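You operate a simulated robot arm through the tools that you are given. There is no shell and no other tool. Be economical: measure what you need, move in short steps, check, and stop when the job is done.

The job below is to be done with a simulated robot arm. You get a single attempt, and the scene is never put back.

TASK
Check that the red sensor switches on and off in the cold well.
Fine: cool till the lamp is green, knob all the way back, wait for red; only then put the sensor back where it stood. The other sensor stays.

The check looks at the end state, three seconds after you hand in, the way a careful person would. Anything else that was tipped, shoved, dropped, spilled or broken makes it a failure.

THE ROBOT
A 6-joint arm with a two-finger parallel gripper, fixed in place. Base frame: the origin is at the foot of the arm, x ahead of it, y to its left, z up; the work surface is at about z = 0.8. Units: m, degrees, N and s.
With the tool pointing down near the work surface it reaches from about 0.24 to 0.64 m from the base axis. Its first joint turns from -66.0 to 66.0 degrees. Payload 2.7 kg.
The tool frame sits at the grasp point between the pads (the TCP): z along the fingers, y along the line on which they close. The tips reach 0.023 m beyond it. The gripper opens to 0.094 m. The fingers are 0.038 m wide and 0.01 m thick; the gripper's body (0.054 by 0.096 m) begins 0.039 m behind the TCP.
Orientation is that of the tool frame in the base frame, as [roll, pitch, yaw] about the fixed x, y, z axes, in that order (R = Rz(yaw) Ry(pitch) Rx(roll)). With the fingers straight down and closing along the base's y, the tool's x points along the base's -x, its y along +y and its z along -z.

THE INTERFACE
- The arm moves only by the tool nudge_tool. Its argument "targets" is a list of rows, each a list of 3 entries, a list of its own where there are three numbers: the shift along the tool's x, y, z in units of 300 mm (1.0 is 300 mm), then the turn, a rotation vector about the tool's x, y, z in units of 60 degrees (1.0 is 60 degrees), then the closure in counts, from 0 (fully open) to 255 (shut). In form: [[[tx, ty, tz], [ax, ay, az], hand], ...]. A call has 1 to 20 rows; each row is the pose to reach, as a shift and turn from the pose commanded when the call began, along the tool's axes at that moment. A call with a number of a shift or a turn outside -1 to 1 is refused whole. Each row takes 0.2 s and may step no farther than 0.05 m and 8.6 degrees from the row before; otherwise, or with a gripper value out of range, the whole call is refused. A pose out of reach is approached as far as the arm can. The call stops where the force on the tool passes 90 N (or 10 N more than at its start, if that is more) or the arm is blocked; 0.2 s more then pass. The fingers move at their own pace (about 0.045 m/s each) and stop on an object; they squeeze with about 26 N. The grip force told is the motor's: it shows also when the fingers shut on nothing. Time passes only in rows, and 0.2 s behind the last, so rows that repeat a pose let the fingers close. The reply holds the time, the measured pose of the TCP, the force on the tool along the base axes, the opening and the grip force, in the units named above and with some noise.
- Cameras (640 x 400 px; columns grow to the right, rows downward): "scene" is fixed at [0.0761, -0.4343, 1.4132]; the picture's right is [0.73, -0.69, 0.00], its down [-0.40, -0.43, -0.81] and it looks along [0.56, 0.59, -0.58] (base axes); focal length 337 px, centre (320, 200). "wrist" rides on the gripper at [0.086, 0.016, -0.075] in the tool frame; the picture's right is [-0.18, 0.98, 0.00], its down [-0.58, -0.11, -0.81] and it looks along [-0.79, -0.15, 0.59] (tool axes); focal length 243 px, centre (320, 200). There is no depth. A picture from a camera that has moved, and an enlarged one, comes with that camera's place and axes in the base frame and with its lens. The place of the scene camera against the robot may be out by one fixed shift of up to 0.012 m in any direction.
- grab_frame(camera): a new picture of that camera. It takes no simulated time.
- enlarge(camera, box): a new picture of the part [left, top, right, bottom] of that camera's present view, enlarged. It takes no simulated time.
- close_job(): hands the job in; it is judged then, once.

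Go step by step. Nothing tells you positions but the pictures and the camera data: compare them with the known pose of the tool, close in by small moves and look again before you grip or let go. The budget is 120 turns and 84 pictures, counting those below and the enlarged ones. Unless the task says otherwise, let go and move clear before handing in, and close with one line.

The tools are called as a command line: name --argument value ..., lists and objects as JSON in quotes. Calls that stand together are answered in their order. nudge_tool: Moves the arm, as the interface text tells. Its arguments: {"type":"object","properties":{"targets":{"type":"array","items":{"type":"array"}}},"required":["targets"]} The other tools are called the same way: grab_frame (camera) takes a picture; enlarge (camera, box) takes an enlarged picture of a part of a camera's view; close_job () hands the job in.

At the start:

```text
time_s: 0.0
position: [0.3642, -0.1342, 1.0943]
tool_rot: [-179.9, 0.0, -180.0]
contact_force: [0.6, -1.0, -0.2]
grip_width: 0.0938
gripper_force: 0.1
```

scene: 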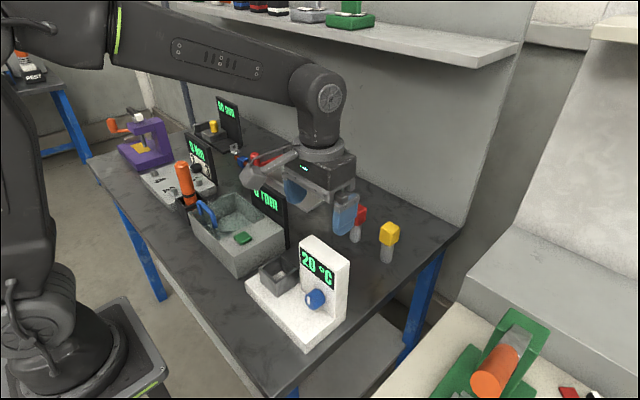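
wrist: 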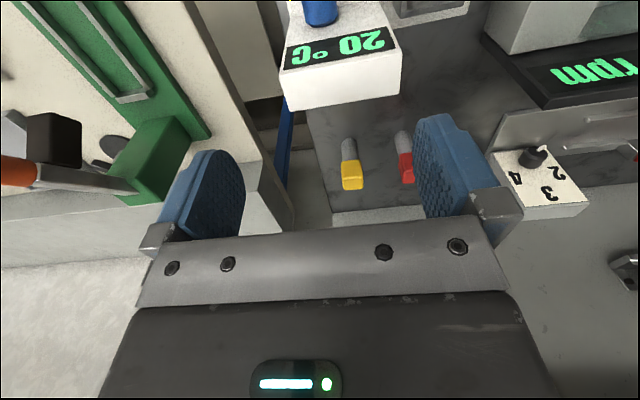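

I see a white cooler with a 20 °C display, a blue knob and a grey well, and the red and yellow sensors standing behind it. I'll look closer first.

enlarge --camera "scene" --box '[230, 180, 430, 360]'

enlarge --camera "wrist" --box '[260, 0, 460, 220]'

```text
2.22 times, centred on (330, 270) of scene
camera zoom: at [0.0761, -0.4343, 1.4132], right [0.73, -0.69, 0.0], down [-0.4, -0.43, -0.81], along [0.56, 0.59, -0.58], focal length 749 px, centre (298, 44)
```

zoom: 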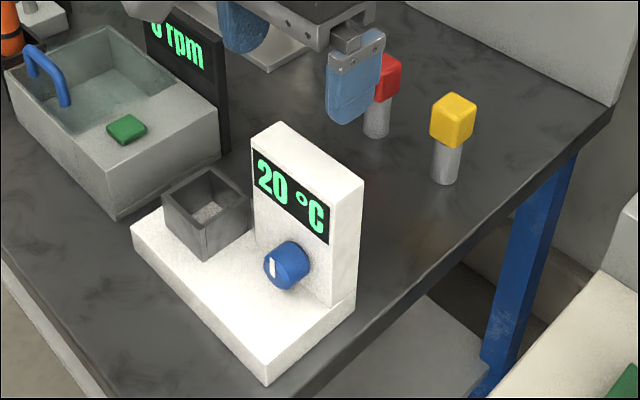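

```text
1.82 times, centred on (360, 110) of wrist
camera zoom: at [0.2774, -0.1165, 1.1712], right [0.18, 0.98, 0.0], down [0.58, -0.11, 0.81], along [0.79, -0.15, -0.59], focal length 441 px, centre (247, 364)
```

zoom: 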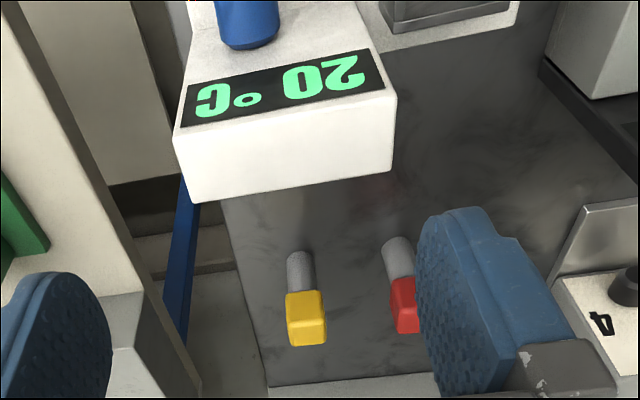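

enlarge --camera "scene" --box '[240, 225, 360, 355]'

enlarge --camera "scene" --box '[330, 190, 410, 270]'

```text
3.08 times, centred on (300, 290) of scene
camera zoom: at [0.0761, -0.4343, 1.4132], right [0.73, -0.69, 0.0], down [-0.4, -0.43, -0.81], along [0.56, 0.59, -0.58], focal length 1037 px, centre (382, -77)
```

zoom: 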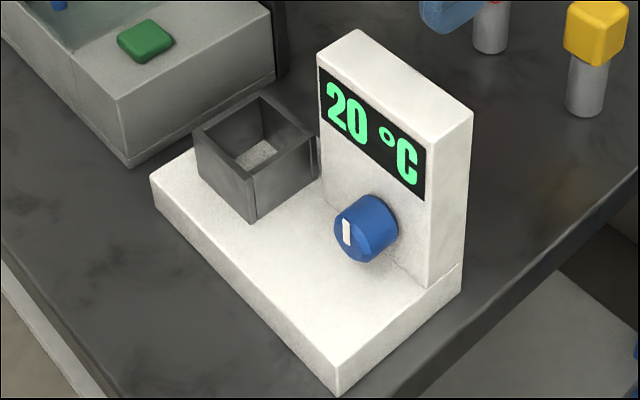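

```text
5.00 times, centred on (370, 230) of scene
camera zoom: at [0.0761, -0.4343, 1.4132], right [0.73, -0.69, 0.0], down [-0.4, -0.43, -0.81], along [0.56, 0.59, -0.58], focal length 1686 px, centre (70, 50)
```

zoom: 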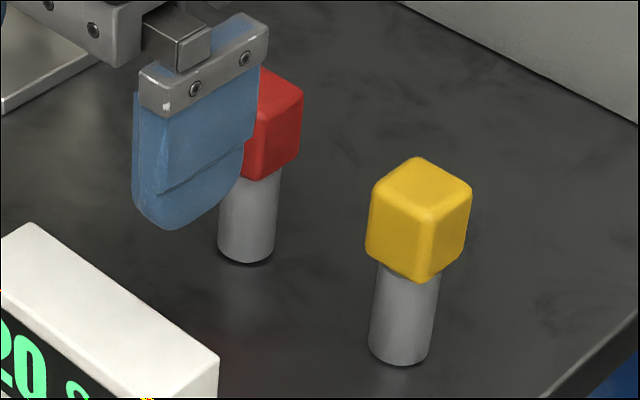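

The red sensor is near (0.604, -0.015), the yellow near (0.605, -0.118), the knob near (0.36, -0.112, 0.86) with its axis along x, and the well at about y = 0. I'll move above the red sensor, staying high.

nudge_tool --targets '[[[-0.13, 0.066, 0], [0, 0, 0], 0], [[-0.26, 0.132, 0], [0, 0, 0], 0], [[-0.39, 0.198, 0], [0, 0, 0], 0], [[-0.52, 0.264, 0], [0, 0, 0], 40], [[-0.65, 0.33, 0], [0, 0, 0], 60], [[-0.76, 0.39, 0], [0, 0, 0], 60], [[-0.76, 0.39, 0.15], [0, 0, 0], 60], [[-0.76, 0.39, 0.3], [0, 0, 0], 60], [[-0.76, 0.39, 0.3], [0, 0, 0], 60]]'

grab_frame --camera "wrist"

grab_frame --camera "scene"

```text
time_s: 2.0
position: [0.5892, -0.0169, 1.0023]
tool_rot: [180.0, 0.0, -179.8]
contact_force: [0.0, 0.2, 0.3]
grip_width: 0.0718
gripper_force: 0.0
```

```text
77 pictures are left
camera wrist: at [0.5041, 0.0007, 1.0783], right [0.18, 0.98, 0.0], down [0.58, -0.11, 0.81], along [0.79, -0.15, -0.59], focal length 243 px, centre (320, 200)
```

wrist: 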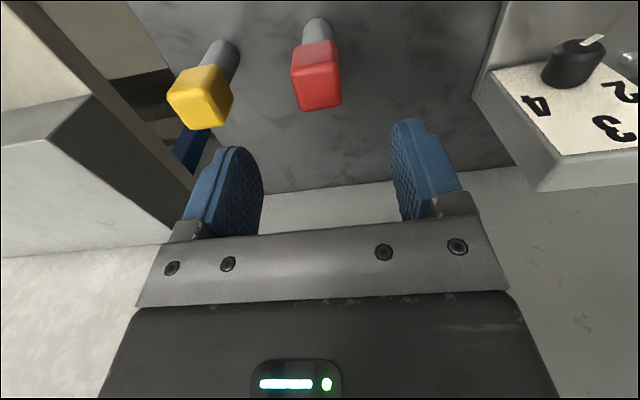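

```text
76 pictures are left
```

scene: 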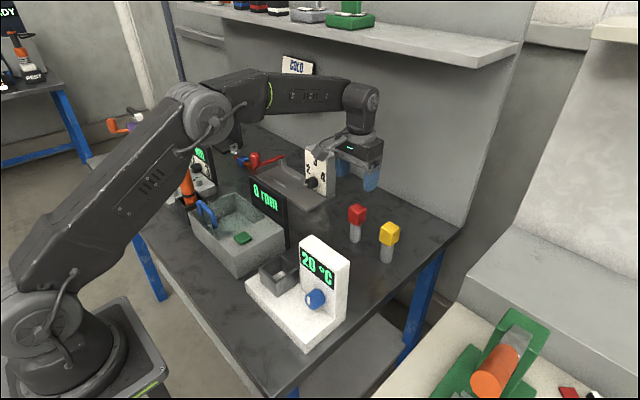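

enlarge --camera "scene" --box '[330, 190, 410, 270]'

enlarge --camera "scene" --box '[240, 40, 360, 160]'

enlarge --camera "wrist" --box '[160, 0, 400, 140]'

```text
5.00 times, centred on (370, 230) of scene
camera zoom: at [0.0761, -0.4343, 1.4132], right [0.73, -0.69, 0.0], down [-0.4, -0.43, -0.81], along [0.56, 0.59, -0.58], focal length 1686 px, centre (70, 50)
```

zoom: 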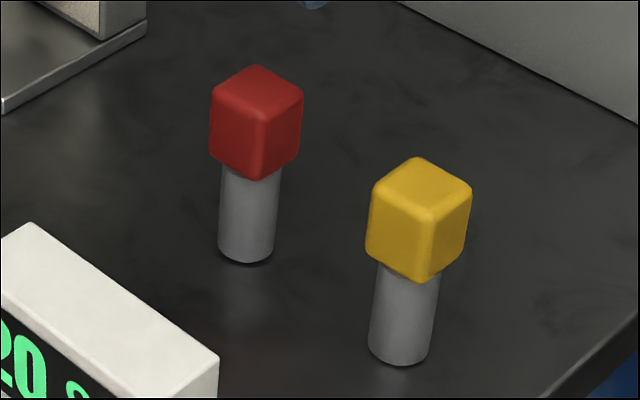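

```text
3.33 times, centred on (300, 100) of scene
camera zoom: at [0.0761, -0.4343, 1.4132], right [0.73, -0.69, 0.0], down [-0.4, -0.43, -0.81], along [0.56, 0.59, -0.58], focal length 1124 px, centre (387, 533)
```

zoom: 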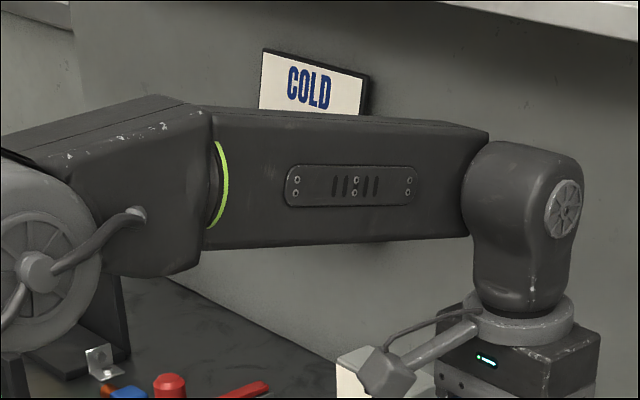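

```text
2.67 times, centred on (280, 70) of wrist
camera zoom: at [0.5041, 0.0007, 1.0783], right [0.18, 0.98, 0.0], down [0.58, -0.11, 0.81], along [0.79, -0.15, -0.59], focal length 647 px, centre (427, 547)
```

zoom: 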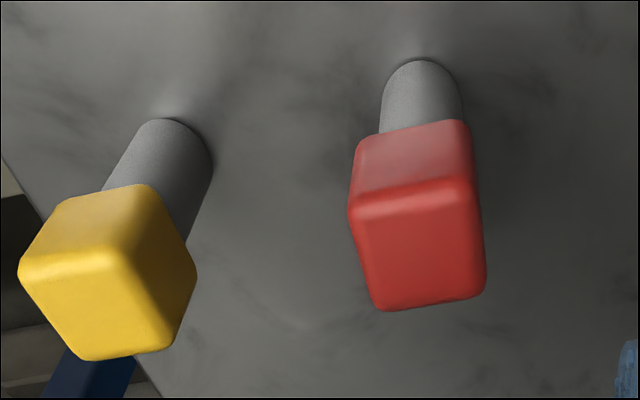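

Seen from the wrist camera, the red sensor is at (0.598, -0.019), square to the axes, with its top near z = 0.904. I'll lower onto its cube and grip it.

nudge_tool --targets '[[[-0.03, -0.007, 0.1], [0, 0, 0], 60], [[-0.03, -0.007, 0.2], [0, 0, 0], 60], [[-0.03, -0.007, 0.26], [0, 0, 0], 60]]'

grab_frame --camera "wrist"

enlarge --camera "scene" --box '[320, 150, 430, 270]'

```text
time_s: 2.8
position: [0.599, -0.0178, 0.9243]
tool_rot: [-180.0, 0.2, -179.8]
contact_force: [-0.2, -0.2, -0.1]
grip_width: 0.072
gripper_force: 0.1
```

```text
72 pictures are left
camera wrist: at [0.5138, -0.0016, 1.0019], right [0.18, 0.98, 0.0], down [0.58, -0.11, 0.81], along [0.79, -0.15, -0.59], focal length 243 px, centre (320, 200)
```

wrist: 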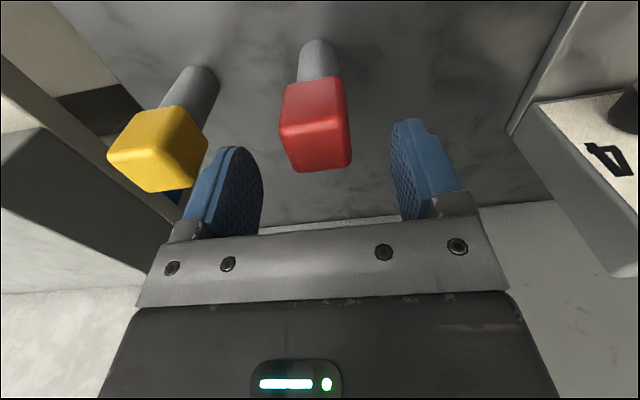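

```text
3.33 times, centred on (375, 210) of scene
camera zoom: at [0.0761, -0.4343, 1.4132], right [0.73, -0.69, 0.0], down [-0.4, -0.43, -0.81], along [0.56, 0.59, -0.58], focal length 1124 px, centre (137, 167)
```

zoom: 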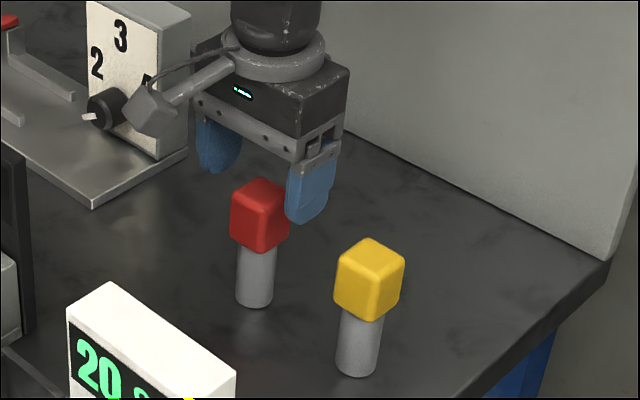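

Aligned to within a millimetre. Lowering to the cube's middle, then gripping.

nudge_tool --targets '[[[0, -0.003, 0.07], [0, 0, 0], 60], [[0, -0.003, 0.13], [0, 0, 0], 60], [[0, -0.003, 0.13], [0, 0, 0], 110], [[0, -0.003, 0.13], [0, 0, 0], 200], [[0, -0.003, 0.13], [0, 0, 0], 255], [[0, -0.003, 0.13], [0, 0, 0], 255], [[0, -0.003, 0.13], [0, 0, 0], 255]]'

grab_frame --camera "wrist"

```text
time_s: 4.4
position: [0.5996, -0.0183, 0.8883]
tool_rot: [180.0, 0.1, -180.0]
contact_force: [0.4, 0.1, 0.4]
grip_width: 0.0356
gripper_force: 26.3
```

```text
70 pictures are left
camera wrist: at [0.5143, -0.0024, 0.9648], right [0.18, 0.98, 0.0], down [0.58, -0.11, 0.81], along [0.79, -0.15, -0.59], focal length 243 px, centre (320, 200)
```

wrist: 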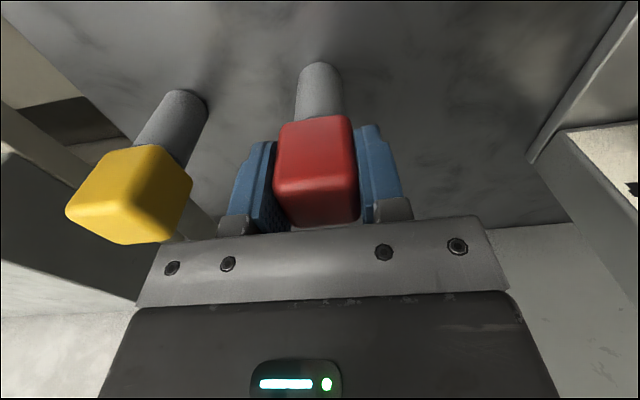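

Gripped at (0.5996, -0.0183, 0.888). Now I'll lift it straight up.

nudge_tool --targets '[[[0, 0, -0.06], [0, 0, 0], 255], [[0, 0, -0.2], [0, 0, 0], 255], [[0, 0, -0.35], [0, 0, 0], 255], [[0, 0, -0.5], [0, 0, 0], 255], [[0, 0, -0.62], [0, 0, 0], 255], [[0, 0, -0.71], [0, 0, 0], 255]]'

nudge_tool --targets '[[[0.1, 0, 0], [0, 0, 0], 255], [[0.24, -0.005, 0], [0, 0, 0], 255], [[0.39, -0.01, 0], [0, 0, 0], 255], [[0.54, -0.015, 0], [0, 0, 0], 255], [[0.69, -0.02, 0], [0, 0, 0], 255], [[0.84, -0.025, 0], [0, 0, 0], 255], [[0.96, -0.03, 0], [0, 0, 0], 255], [[0.99, -0.03, 0], [0, 0, 0], 255]]'

grab_frame --camera "wrist"

grab_frame --camera "scene"

```text
time_s: 5.8
position: [0.6011, -0.0218, 1.1025]
tool_rot: [180.0, 0.0, -179.8]
contact_force: [-0.2, 0.1, -1.0]
grip_width: 0.0358
gripper_force: 25.8
```

```text
time_s: 7.6
position: [0.3015, -0.0274, 1.1008]
tool_rot: [180.0, 0.1, -179.9]
contact_force: [-0.3, 0.2, -1.1]
grip_width: 0.0357
gripper_force: 25.9
```

```text
69 pictures are left
camera wrist: at [0.2156, -0.0102, 1.1768], right [0.18, 0.98, 0.0], down [0.58, -0.11, 0.81], along [0.79, -0.15, -0.59], focal length 243 px, centre (320, 200)
```

wrist: 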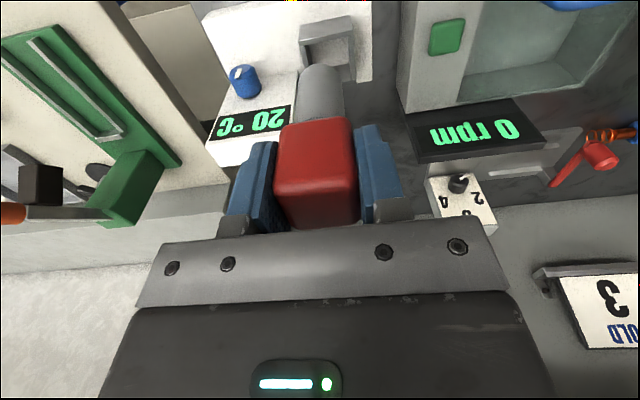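

```text
68 pictures are left
```

scene: 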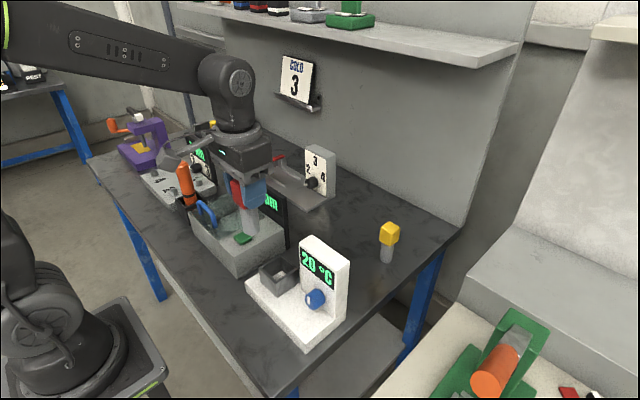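

enlarge --camera "scene" --box '[250, 40, 360, 220]'

enlarge --camera "scene" --box '[90, 85, 290, 285]'

enlarge --camera "wrist" --box '[190, 0, 390, 125]'

```text
2.22 times, centred on (305, 130) of scene
camera zoom: at [0.0761, -0.4343, 1.4132], right [0.73, -0.69, 0.0], down [-0.4, -0.43, -0.81], along [0.56, 0.59, -0.58], focal length 749 px, centre (353, 356)
```

zoom: 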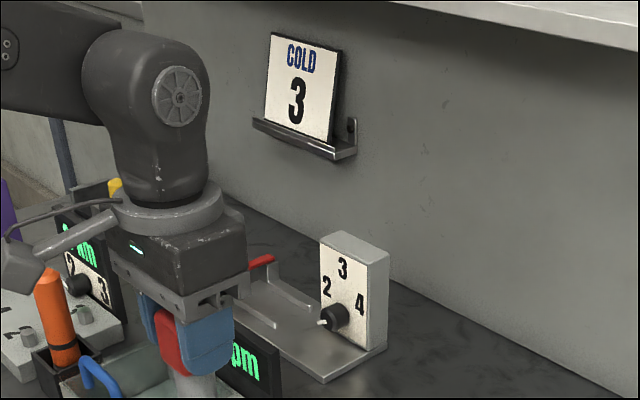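

```text
2.00 times, centred on (190, 185) of scene
camera zoom: at [0.0761, -0.4343, 1.4132], right [0.73, -0.69, 0.0], down [-0.4, -0.43, -0.81], along [0.56, 0.59, -0.58], focal length 674 px, centre (580, 230)
```

zoom: 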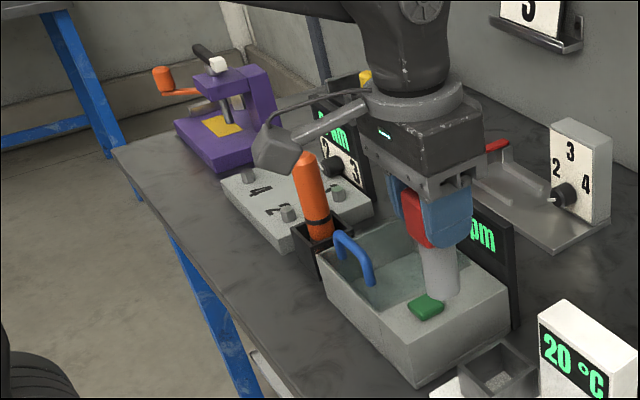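

```text
3.20 times, centred on (290, 62) of wrist
camera zoom: at [0.2156, -0.0102, 1.1768], right [0.18, 0.98, 0.0], down [0.58, -0.11, 0.81], along [0.79, -0.15, -0.59], focal length 776 px, centre (416, 640)
```

zoom: 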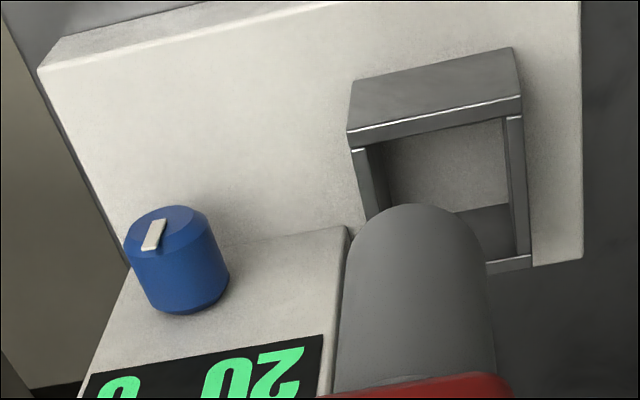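

The well is centred near (0.346, -0.024) with its rim near z = 0.886. I'll move over it, biased slightly away from the panel, with the tip just above the rim.

nudge_tool --targets '[[[-0.07, 0.02, 0], [0, 0, 0], 255], [[-0.132, 0.035, 0], [0, 0, 0], 255], [[-0.132, 0.035, 0.12], [0, 0, 0], 255], [[-0.132, 0.035, 0.24], [0, 0, 0], 255], [[-0.132, 0.035, 0.31], [0, 0, 0], 255], [[-0.132, 0.035, 0.31], [0, 0, 0], 255]]'

grab_frame --camera "wrist"

enlarge --camera "scene" --box '[220, 180, 370, 340]'

```text
time_s: 9.0
position: [0.3434, -0.0173, 1.0101]
tool_rot: [180.0, 0.0, -179.9]
contact_force: [0.2, 0.0, -0.8]
grip_width: 0.0357
gripper_force: 25.9
```

```text
64 pictures are left
camera wrist: at [0.2575, -0.0006, 1.0858], right [0.18, 0.98, 0.0], down [0.58, -0.11, 0.81], along [0.79, -0.15, -0.59], focal length 243 px, centre (320, 200)
```

wrist: 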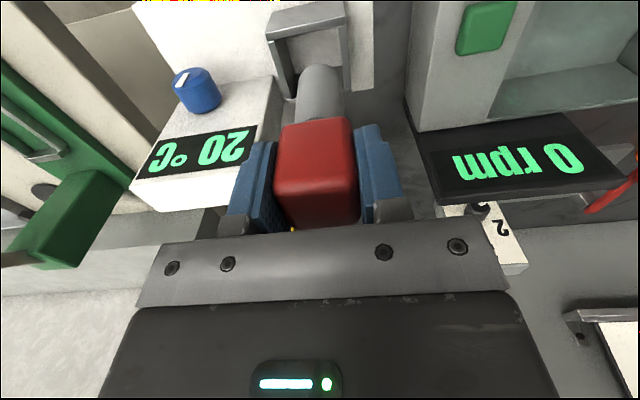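

```text
2.50 times, centred on (295, 260) of scene
camera zoom: at [0.0761, -0.4343, 1.4132], right [0.73, -0.69, 0.0], down [-0.4, -0.43, -0.81], along [0.56, 0.59, -0.58], focal length 843 px, centre (382, 50)
```

zoom: 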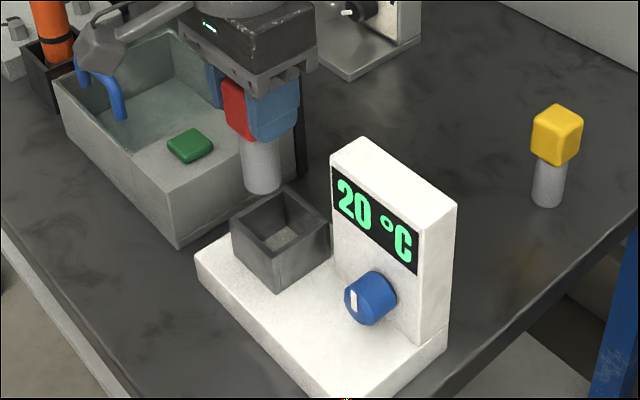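

enlarge --camera "wrist" --box '[230, 0, 390, 110]'

enlarge --camera "scene" --box '[250, 220, 330, 300]'

```text
3.64 times, centred on (310, 55) of wrist
camera zoom: at [0.2575, -0.0006, 1.0858], right [0.18, 0.98, 0.0], down [0.58, -0.11, 0.81], along [0.79, -0.15, -0.59], focal length 882 px, centre (356, 727)
```

zoom: 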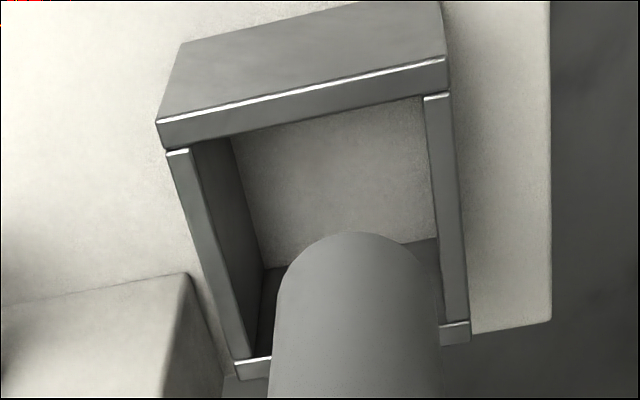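

```text
5.00 times, centred on (290, 260) of scene
camera zoom: at [0.0761, -0.4343, 1.4132], right [0.73, -0.69, 0.0], down [-0.4, -0.43, -0.81], along [0.56, 0.59, -0.58], focal length 1686 px, centre (470, -100)
```

zoom: 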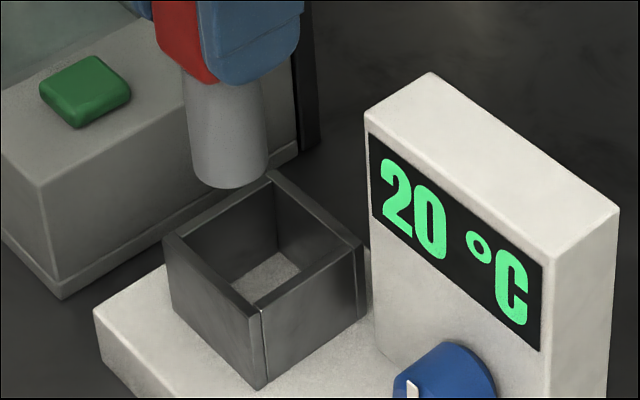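

The stem lines up inside the well (x 0.324–0.370, y -0.048–0). Lowering until it is just above the floor.

nudge_tool --targets '[[[0, 0, 0.1], [0, 0, 0], 255], [[0, 0, 0.18], [0, 0, 0], 255], [[0, 0, 0.24], [0, 0, 0], 255], [[0, 0, 0.265], [0, 0, 0], 255], [[0, 0, 0.265], [0, 0, 0], 255]]'

enlarge --camera "scene" --box '[230, 190, 370, 300]'

grab_frame --camera "wrist"

```text
time_s: 10.2
position: [0.3424, -0.018, 0.9276]
tool_rot: [180.0, 0.1, -180.0]
contact_force: [0.1, 0.9, -0.4]
grip_width: 0.0356
gripper_force: 25.4
```

```text
3.64 times, centred on (300, 245) of scene
camera zoom: at [0.0761, -0.4343, 1.4132], right [0.73, -0.69, 0.0], down [-0.4, -0.43, -0.81], along [0.56, 0.59, -0.58], focal length 1226 px, centre (393, 36)
```

zoom: 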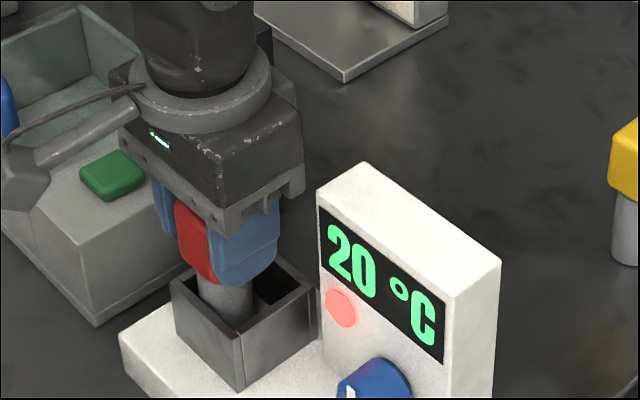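

```text
59 pictures are left
camera wrist: at [0.2564, -0.0014, 1.0039], right [0.18, 0.98, 0.0], down [0.58, -0.11, 0.81], along [0.79, -0.15, -0.59], focal length 243 px, centre (320, 200)
```

wrist: 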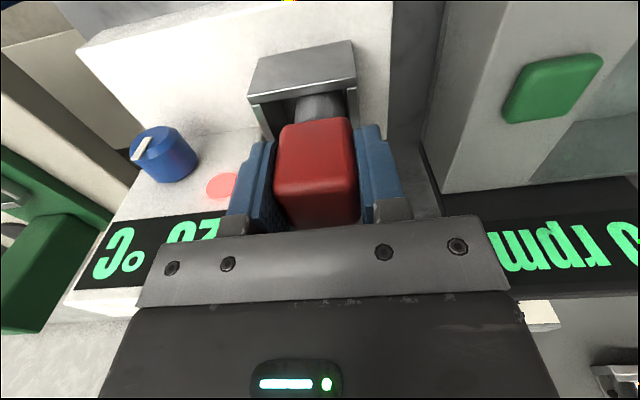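

A red lamp has come on in the panel because the sensor is in the well. I'll creep down to the floor and watch the force.

nudge_tool --targets '[[[0, 0, 0.005], [0, 0, 0], 255], [[0, 0, 0.01], [0, 0, 0], 255], [[0, 0, 0.01], [0, 0, 0], 255]]'

```text
time_s: 11.0
position: [0.3428, -0.017, 0.9262]
tool_rot: [179.9, 0.2, -179.9]
contact_force: [-0.1, 0.1, -0.1]
grip_width: 0.0355
gripper_force: 26.2
```

nudge_tool --targets '[[[0, 0, 0.004], [0, 0, 0], 255], [[0, 0, 0.007], [0, 0, 0], 255], [[0, 0, 0.007], [0, 0, 0], 255]]'

```text
time_s: 11.8
position: [0.3437, -0.0179, 0.9231]
tool_rot: [-179.9, 0.2, -180.0]
contact_force: [0.2, 0.6, -0.9]
grip_width: 0.0355
gripper_force: 26.0
```

nudge_tool --targets '[[[0, 0, 0.004], [0, 0, 0], 255], [[0, 0, 0.007], [0, 0, 0], 255], [[0, 0, 0.007], [0, 0, 0], 255]]'

enlarge --camera "scene" --box '[230, 210, 350, 310]'

```text
time_s: 12.6
position: [0.3454, -0.0172, 0.9223]
tool_rot: [179.9, 0.1, -179.9]
contact_force: [-2.0, 0.0, 18.8]
grip_width: 0.0355
gripper_force: 25.8
```

```text
4.00 times, centred on (290, 260) of scene
camera zoom: at [0.0758, -0.4343, 1.4133], right [0.73, -0.69, 0.0], down [-0.4, -0.43, -0.81], along [0.56, 0.59, -0.58], focal length 1348 px, centre (440, -40)
```

zoom: 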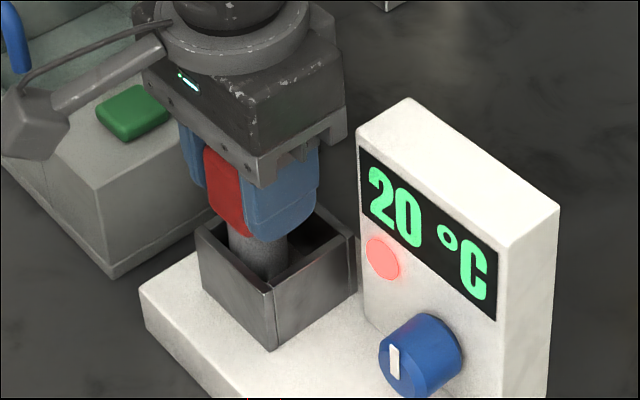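

It is standing on the floor (18.8 N of contact). I'll ease up, open, and rise.

nudge_tool --targets '[[[0, 0, -0.005], [0, 0, 0], 255], [[0, 0, -0.005], [0, 0, 0], 200], [[0, 0, -0.005], [0, 0, 0], 110], [[0, 0, -0.005], [0, 0, 0], 80], [[0, 0, -0.005], [0, 0, 0], 80], [[0, 0, -0.06], [0, 0, 0], 80], [[0, 0, -0.2], [0, 0, 0], 80], [[0, 0, -0.36], [0, 0, 0], 80], [[0, 0, -0.5], [0, 0, 0], 80]]'

grab_frame --camera "wrist"

enlarge --camera "scene" --box '[240, 225, 360, 355]'

```text
time_s: 14.6
position: [0.3421, -0.0163, 1.0743]
tool_rot: [180.0, 0.1, -180.0]
contact_force: [-0.4, -0.8, 0.0]
grip_width: 0.0644
gripper_force: 0.3
```

```text
57 pictures are left
camera wrist: at [0.2554, -0.0001, 1.1496], right [0.18, 0.98, 0.0], down [0.58, -0.11, 0.81], along [0.79, -0.15, -0.59], focal length 243 px, centre (320, 200)
```

wrist: 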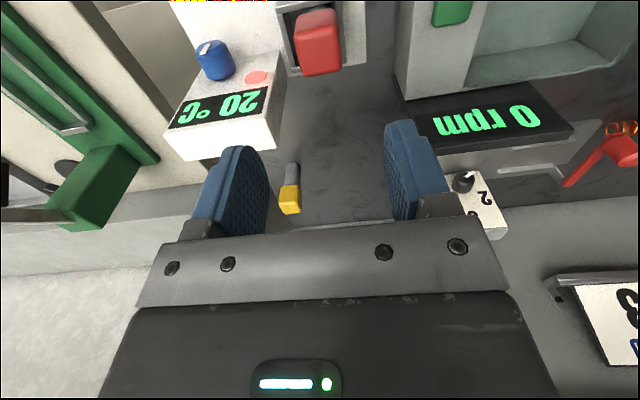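

```text
3.08 times, centred on (300, 290) of scene
camera zoom: at [0.0761, -0.4343, 1.4132], right [0.73, -0.69, 0.0], down [-0.4, -0.43, -0.81], along [0.56, 0.59, -0.58], focal length 1037 px, centre (382, -77)
```

zoom: 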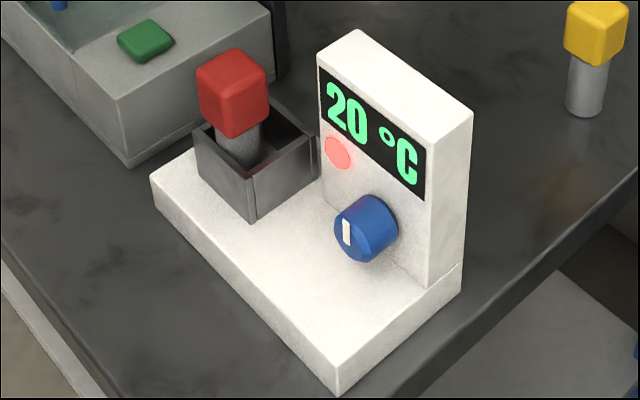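

The sensor stands in the well and the lamp is red at 20 °C. Next I'll look closely at the knob.

nudge_tool --targets '[[[0.08, -0.1, 0], [0, 0, 0], 40], [[0.16, -0.22, 0], [0, 0, 0], 40], [[0.24, -0.345, 0], [0, 0, 0], 40], [[0.24, -0.345, 0.12], [0, 0, 0], 40], [[0.24, -0.345, 0.24], [0, 0, 0], 40], [[0.24, -0.345, 0.24], [0, 0, 0], 40]]'

grab_frame --camera "wrist"

enlarge --camera "wrist" --box '[240, 0, 440, 125]'

```text
time_s: 16.0
position: [0.2709, -0.1219, 0.9993]
tool_rot: [180.0, 0.1, -180.0]
contact_force: [0.0, -1.3, -0.7]
grip_width: 0.0789
gripper_force: 0.0
```

```text
55 pictures are left
camera wrist: at [0.1851, -0.1049, 1.0747], right [0.18, 0.98, 0.0], down [0.58, -0.11, 0.81], along [0.79, -0.15, -0.59], focal length 243 px, centre (320, 200)
```

wrist: 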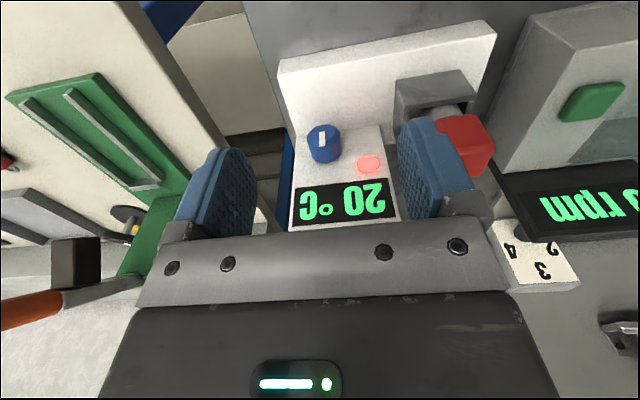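

```text
3.20 times, centred on (340, 62) of wrist
camera zoom: at [0.1851, -0.1049, 1.0747], right [0.18, 0.98, 0.0], down [0.58, -0.11, 0.81], along [0.79, -0.15, -0.59], focal length 776 px, centre (256, 640)
```

zoom: 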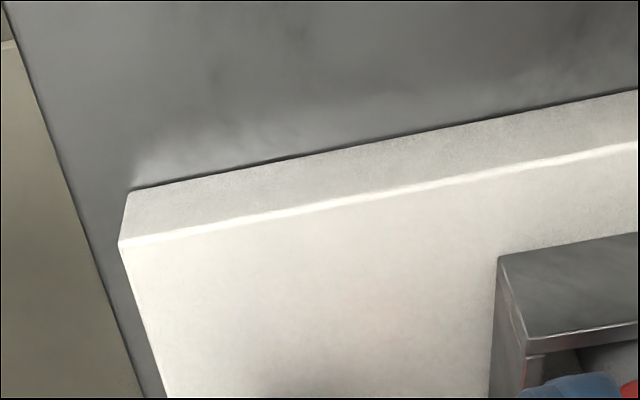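

enlarge --camera "wrist" --box '[270, 90, 430, 240]'

```text
2.67 times, centred on (350, 165) of wrist
camera zoom: at [0.1851, -0.1049, 1.0747], right [0.18, 0.98, 0.0], down [0.58, -0.11, 0.81], along [0.79, -0.15, -0.59], focal length 647 px, centre (240, 293)
```

zoom: 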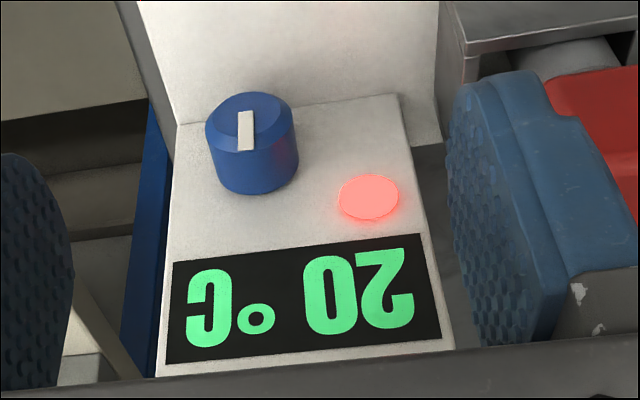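

The knob's axis is at about y = -0.131, z = 0.872, reaching from x = 0.344 to 0.370, with its pointer up. I'll tilt the hand 25° so it stays clear of the panel and bring it in front of the knob.

nudge_tool --targets '[[[-0.03, -0.01, 0.04], [0, -0.14, 0], 80], [[-0.06, -0.02, 0.08], [0, -0.28, 0], 80], [[-0.097, -0.03, 0.13], [0, -0.417, 0], 80], [[-0.097, -0.03, 0.13], [0, -0.417, 0], 80], [[-0.097, -0.03, 0.13], [0, -0.417, 0], 80]]'

grab_frame --camera "wrist"

grab_frame --camera "scene"

```text
time_s: 17.2
position: [0.3026, -0.1304, 0.9614]
tool_rot: [180.0, 25.1, -179.9]
contact_force: [0.4, 0.2, -0.6]
grip_width: 0.0646
gripper_force: 0.0
```

```text
52 pictures are left
camera wrist: at [0.1922, -0.1138, 0.9932], right [0.17, 0.98, 0.08], down [0.18, -0.11, 0.98], along [0.97, -0.15, -0.2], focal length 243 px, centre (320, 200)
```

wrist: 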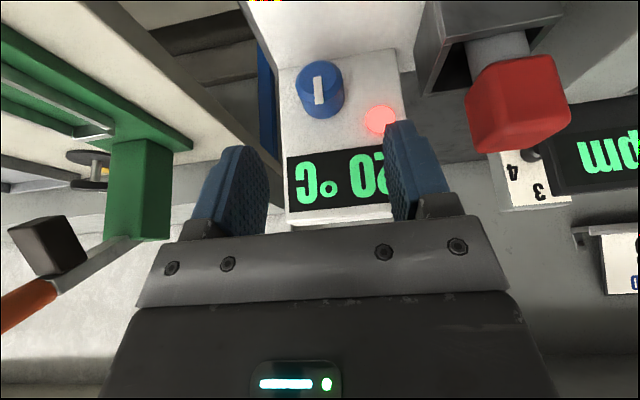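

```text
51 pictures are left
```

scene: 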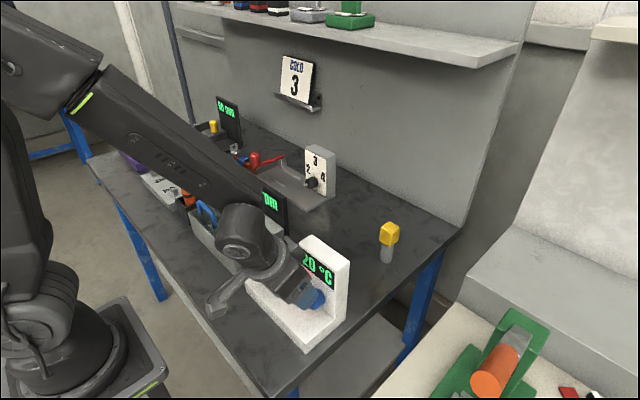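

enlarge --camera "wrist" --box '[260, 40, 420, 220]'

```text
2.22 times, centred on (340, 130) of wrist
camera zoom: at [0.1922, -0.1138, 0.9932], right [0.17, 0.98, 0.08], down [0.18, -0.11, 0.98], along [0.97, -0.15, -0.2], focal length 539 px, centre (276, 356)
```

zoom: 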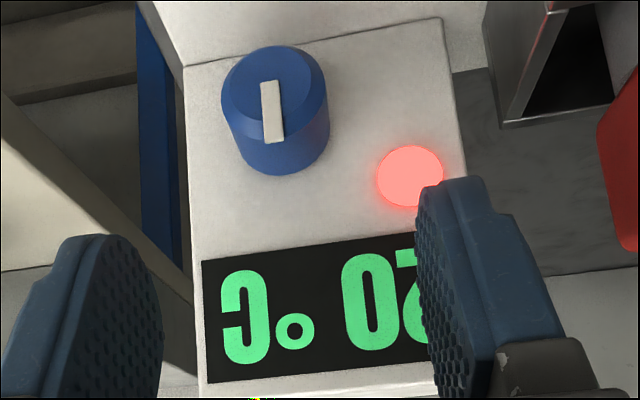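

nudge_tool --targets '[[[-0.001, -0.007, 0.1], [0, 0, 0], 80], [[-0.003, -0.007, 0.2], [0, 0, 0], 80], [[-0.003, -0.007, 0.26], [0, 0, 0], 80], [[-0.003, -0.007, 0.26], [0, 0, 0], 80]]'

grab_frame --camera "wrist"

enlarge --camera "scene" --box '[230, 220, 360, 350]'

```text
time_s: 18.2
position: [0.3336, -0.1339, 0.8915]
tool_rot: [-179.9, 25.0, 179.9]
contact_force: [0.3, -0.8, -0.4]
grip_width: 0.0644
gripper_force: 0.1
```

```text
49 pictures are left
camera wrist: at [0.2243, -0.1163, 0.9231], right [0.17, 0.98, 0.08], down [0.18, -0.11, 0.98], along [0.97, -0.15, -0.2], focal length 243 px, centre (320, 200)
```

wrist: 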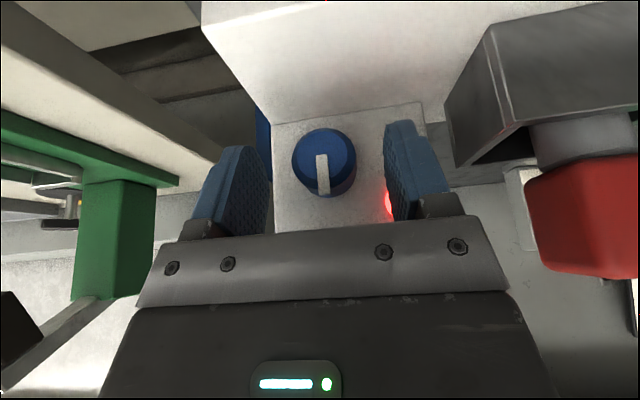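

```text
3.08 times, centred on (295, 285) of scene
camera zoom: at [0.0761, -0.4343, 1.4132], right [0.73, -0.69, 0.0], down [-0.4, -0.43, -0.81], along [0.56, 0.59, -0.58], focal length 1037 px, centre (397, -62)
```

zoom: 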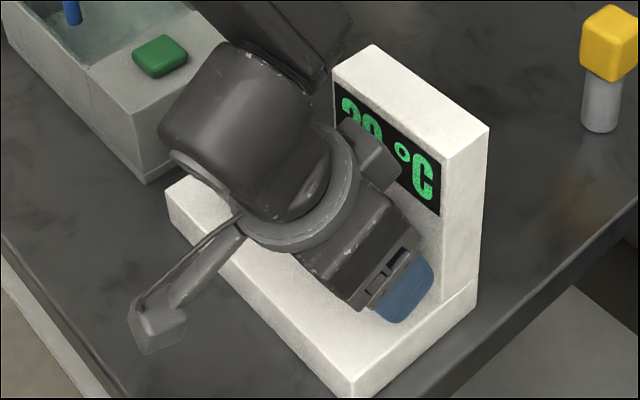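

The knob is centred between the fingers. I'll move in the last few millimetres and close.

nudge_tool --targets '[[[0, 0.004, 0.03], [0, 0, 0], 80], [[0, 0.004, 0.03], [0, 0, 0], 150], [[0, 0.004, 0.03], [0, 0, 0], 255], [[0, 0.004, 0.03], [0, 0, 0], 255], [[0, 0.004, 0.03], [0, 0, 0], 255]]'

grab_frame --camera "wrist"

```text
time_s: 19.4
position: [0.3379, -0.1327, 0.8827]
tool_rot: [-180.0, 25.2, -179.9]
contact_force: [0.6, -10.7, -4.6]
grip_width: 0.0335
gripper_force: 44.6
```

```text
47 pictures are left
camera wrist: at [0.2283, -0.1151, 0.9149], right [0.17, 0.98, 0.08], down [0.18, -0.11, 0.98], along [0.97, -0.15, -0.2], focal length 243 px, centre (320, 200)
```

wrist: 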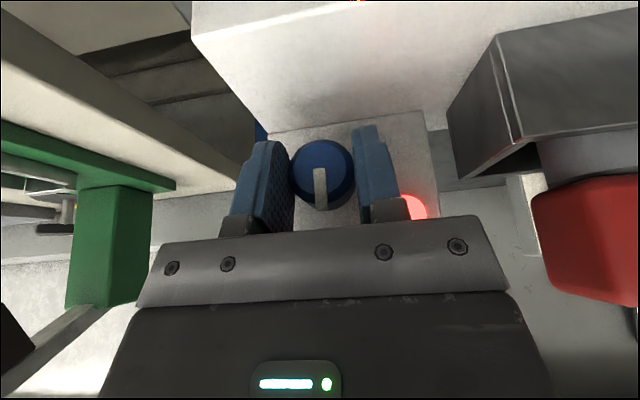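

Gripped on the knob, which is 33.5 mm across. I'll try a clockwise turn about the knob's axis in small steps, tipping the hand toward the free -y side.

nudge_tool --targets '[[[0, -0.0047, 0], [-0.121, 0, 0.056], 255], [[0.0006, -0.0092, 0.0012], [-0.242, 0, 0.113], 255], [[0.0012, -0.0136, 0.0026], [-0.362, 0, 0.169], 255], [[0.0012, -0.0136, 0.0026], [-0.362, 0, 0.169], 255]]'

grab_frame --camera "wrist"

enlarge --camera "scene" --box '[230, 210, 370, 350]'

```text
time_s: 20.4
position: [0.3385, -0.1362, 0.8813]
tool_rot: [153.7, 22.8, 169.1]
contact_force: [-15.2, -0.7, 22.7]
grip_width: 0.0337
gripper_force: 44.9
```

```text
46 pictures are left
camera wrist: at [0.2282, -0.1323, 0.9182], right [0.17, 0.87, 0.47], down [0.18, -0.5, 0.85], along [0.97, -0.05, -0.24], focal length 243 px, centre (320, 200)
```

wrist: 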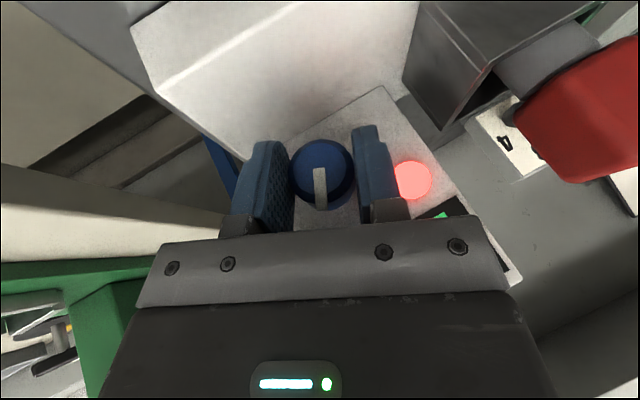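

```text
2.86 times, centred on (300, 280) of scene
camera zoom: at [0.0755, -0.4343, 1.4133], right [0.73, -0.69, 0.0], down [-0.4, -0.43, -0.81], along [0.56, 0.59, -0.58], focal length 963 px, centre (377, -29)
```

zoom: 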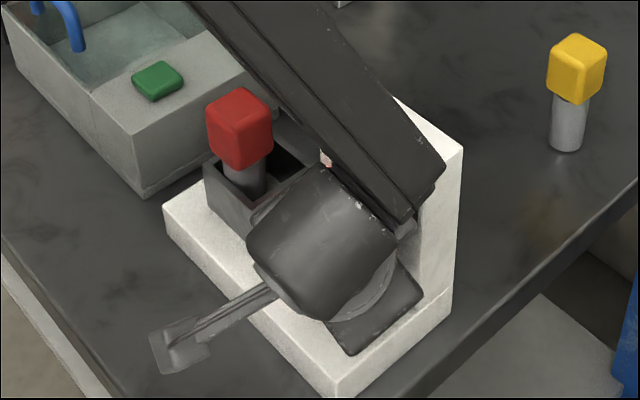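

grab_frame --camera "scene"

enlarge --camera "wrist" --box '[360, 130, 560, 290]'

```text
44 pictures are left
```

scene: 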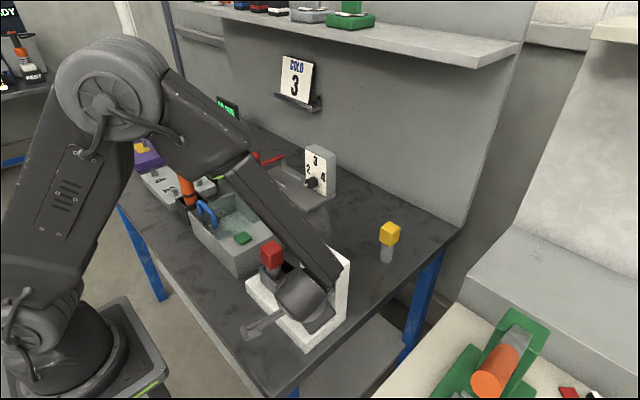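

```text
2.50 times, centred on (460, 210) of wrist
camera zoom: at [0.2282, -0.1323, 0.9182], right [0.17, 0.87, 0.47], down [0.18, -0.5, 0.85], along [0.97, -0.05, -0.24], focal length 606 px, centre (-30, 175)
```

zoom: 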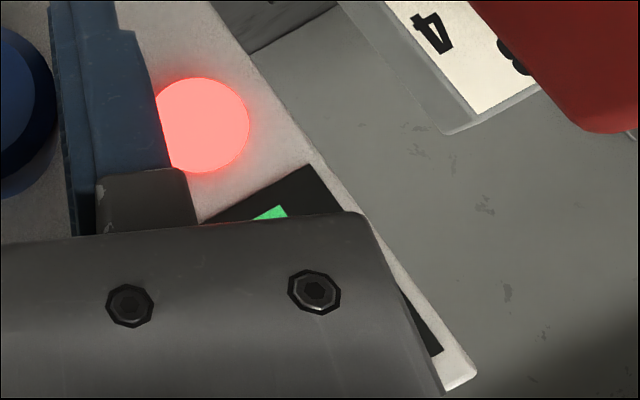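

The knob turned with the grip, about 26° clockwise, but the hand hides the display. I'll let go, back away along the fingers, and read it.

nudge_tool --targets '[[[0, 0, 0], [0, 0, 0], 150], [[0, 0, 0], [0, 0, 0], 80], [[0, 0, 0], [0, 0, 0], 80], [[0, 0, -0.1], [0, 0, 0], 80], [[0, 0, -0.22], [0, 0, 0], 80], [[0, 0, -0.35], [0, 0, 0], 80]]'

grab_frame --camera "wrist"

grab_frame --camera "scene"

```text
time_s: 21.8
position: [0.2942, -0.1762, 0.9687]
tool_rot: [153.8, 22.8, 169.3]
contact_force: [0.3, -0.1, -0.4]
grip_width: 0.0645
gripper_force: 0.1
```

```text
42 pictures are left
camera wrist: at [0.1842, -0.1728, 1.0048], right [0.17, 0.87, 0.47], down [0.19, -0.5, 0.85], along [0.97, -0.05, -0.24], focal length 243 px, centre (320, 200)
```

wrist: 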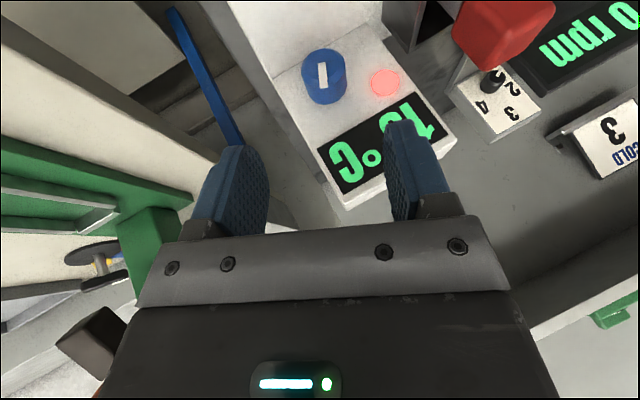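

```text
41 pictures are left
```

scene: 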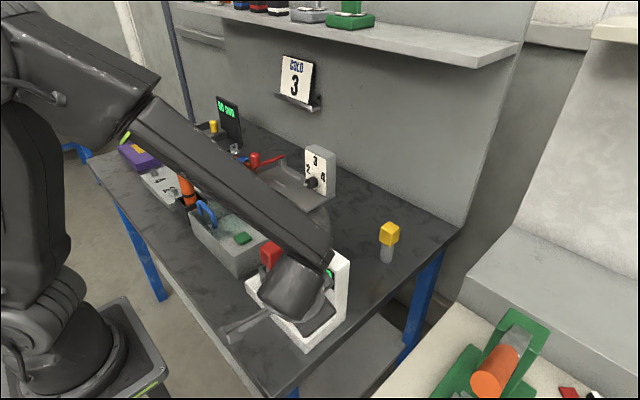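

The display now starts with "1", so it's cooling and the direction is right. I'll wait a bit here with the fingers opened wider.

nudge_tool --targets '[[[0, 0, -0.05], [0, 0, 0], 20], [[0, 0, -0.05], [0, 0, 0], 0], [[0, 0, -0.05], [0, 0, 0], 0], [[0, 0, -0.05], [0, 0, 0], 0], [[0, 0, -0.05], [0, 0, 0], 0], [[0, 0, -0.05], [0, 0, 0], 0], [[0, 0, -0.05], [0, 0, 0], 0], [[0, 0, -0.05], [0, 0, 0], 0], [[0, 0, -0.05], [0, 0, 0], 0], [[0, 0, -0.05], [0, 0, 0], 0]]'

enlarge --camera "wrist" --box '[280, 30, 480, 220]'

```text
time_s: 24.0
position: [0.2871, -0.1794, 0.9807]
tool_rot: [154.0, 22.8, 169.2]
contact_force: [-0.4, -0.1, 0.1]
grip_width: 0.094
gripper_force: 0.0
```

```text
2.11 times, centred on (380, 125) of wrist
camera zoom: at [0.1776, -0.1771, 1.0169], right [0.17, 0.87, 0.47], down [0.19, -0.5, 0.85], along [0.97, -0.05, -0.24], focal length 511 px, centre (194, 358)
```

zoom: 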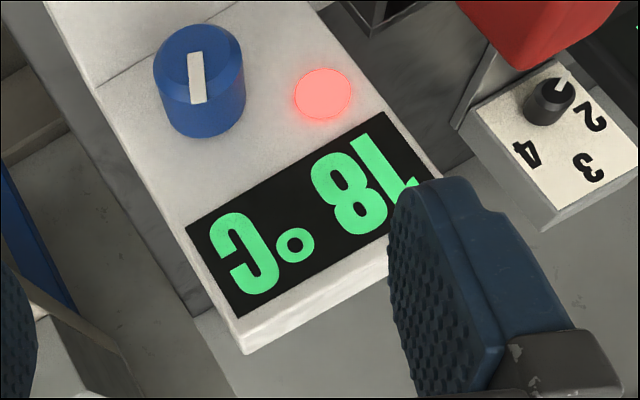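

nudge_tool --targets '[[[0, 0, 0], [0, 0, 0], 0], [[0, 0, 0], [0, 0, 0], 0], [[0, 0, 0], [0, 0, 0], 0], [[0, 0, 0], [0, 0, 0], 0], [[0, 0, 0], [0, 0, 0], 0], [[0, 0, 0], [0, 0, 0], 0], [[0, 0, 0], [0, 0, 0], 0], [[0, 0, 0], [0, 0, 0], 0], [[0, 0, 0], [0, 0, 0], 0], [[0, 0, 0], [0, 0, 0], 0], [[0, 0, 0], [0, 0, 0], 0], [[0, 0, 0], [0, 0, 0], 0], [[0, 0, 0], [0, 0, 0], 0], [[0, 0, 0], [0, 0, 0], 0], [[0, 0, 0], [0, 0, 0], 0]]'

enlarge --camera "wrist" --box '[280, 30, 480, 220]'

```text
time_s: 27.2
position: [0.2868, -0.1791, 0.9807]
tool_rot: [153.9, 22.8, 169.3]
contact_force: [0.4, -0.2, -0.1]
grip_width: 0.094
gripper_force: 0.1
```

```text
2.11 times, centred on (380, 125) of wrist
camera zoom: at [0.1776, -0.1771, 1.0169], right [0.17, 0.87, 0.47], down [0.19, -0.5, 0.85], along [0.97, -0.05, -0.24], focal length 511 px, centre (194, 358)
```

zoom: 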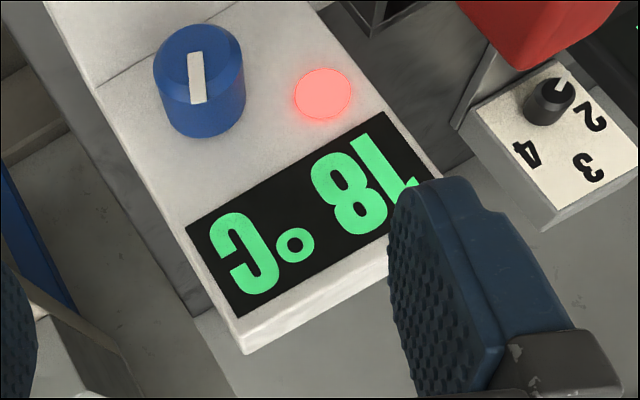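

It has settled at 18 °C, so the knob sets a temperature and needs much more turn. I'll re-grip with the hand tipped 20° the other way and make a longer stroke.

nudge_tool --targets '[[[0.004, 0.024, 0.02], [0.111, 0, -0.0517], 40], [[0.008, 0.048, 0.05], [0.221, 0, -0.103], 80], [[0.012, 0.072, 0.09], [0.332, 0, -0.155], 80], [[0.015, 0.096, 0.14], [0.443, 0, -0.207], 80], [[0.019, 0.12, 0.19], [0.553, 0, -0.258], 80], [[0.023, 0.144, 0.251], [0.664, 0, -0.31], 80], [[0.023, 0.144, 0.251], [0.664, 0, -0.31], 80]]'

grab_frame --camera "wrist"

```text
time_s: 28.8
position: [0.3048, -0.1713, 0.937]
tool_rot: [-168.1, 22.5, 160.6]
contact_force: [3.3, 2.5, 0.5]
grip_width: 0.0645
gripper_force: 0.1
out of reach, approached as far as the arm can: row 5, 6, 7
```

```text
38 pictures are left
camera wrist: at [0.2153, -0.1063, 0.9702], right [0.55, 0.82, -0.12], down [0.23, -0.02, 0.97], along [0.8, -0.57, -0.2], focal length 243 px, centre (320, 200)
```

wrist: 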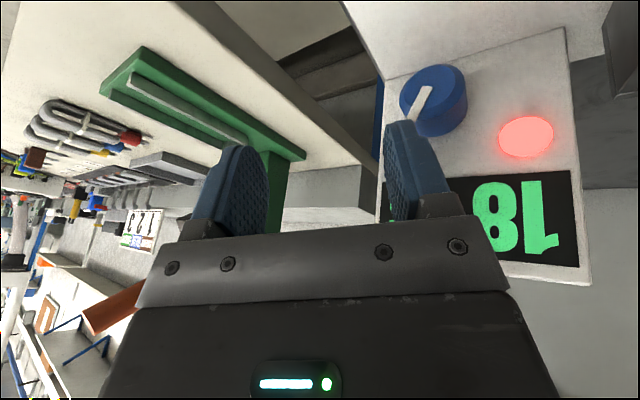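

The -20° tip is out of reach. I'll return to the untipped grip orientation.

nudge_tool --targets '[[[0.002, -0.024, 0.004], [-0.1, 0, 0.047], 80], [[0.004, -0.048, 0.008], [-0.2, 0, 0.094], 80], [[0.005, -0.073, 0.012], [-0.302, 0, 0.141], 80], [[0.005, -0.073, 0.012], [-0.302, 0, 0.141], 80], [[0.005, -0.073, 0.012], [-0.302, 0, 0.141], 80]]'

```text
time_s: 30.0
position: [0.3275, -0.1553, 0.9406]
tool_rot: [180.0, 25.1, 179.9]
contact_force: [-0.3, 0.3, -0.7]
grip_width: 0.0645
gripper_force: 0.1
out of reach, approached as far as the arm can: row 1, 2
```

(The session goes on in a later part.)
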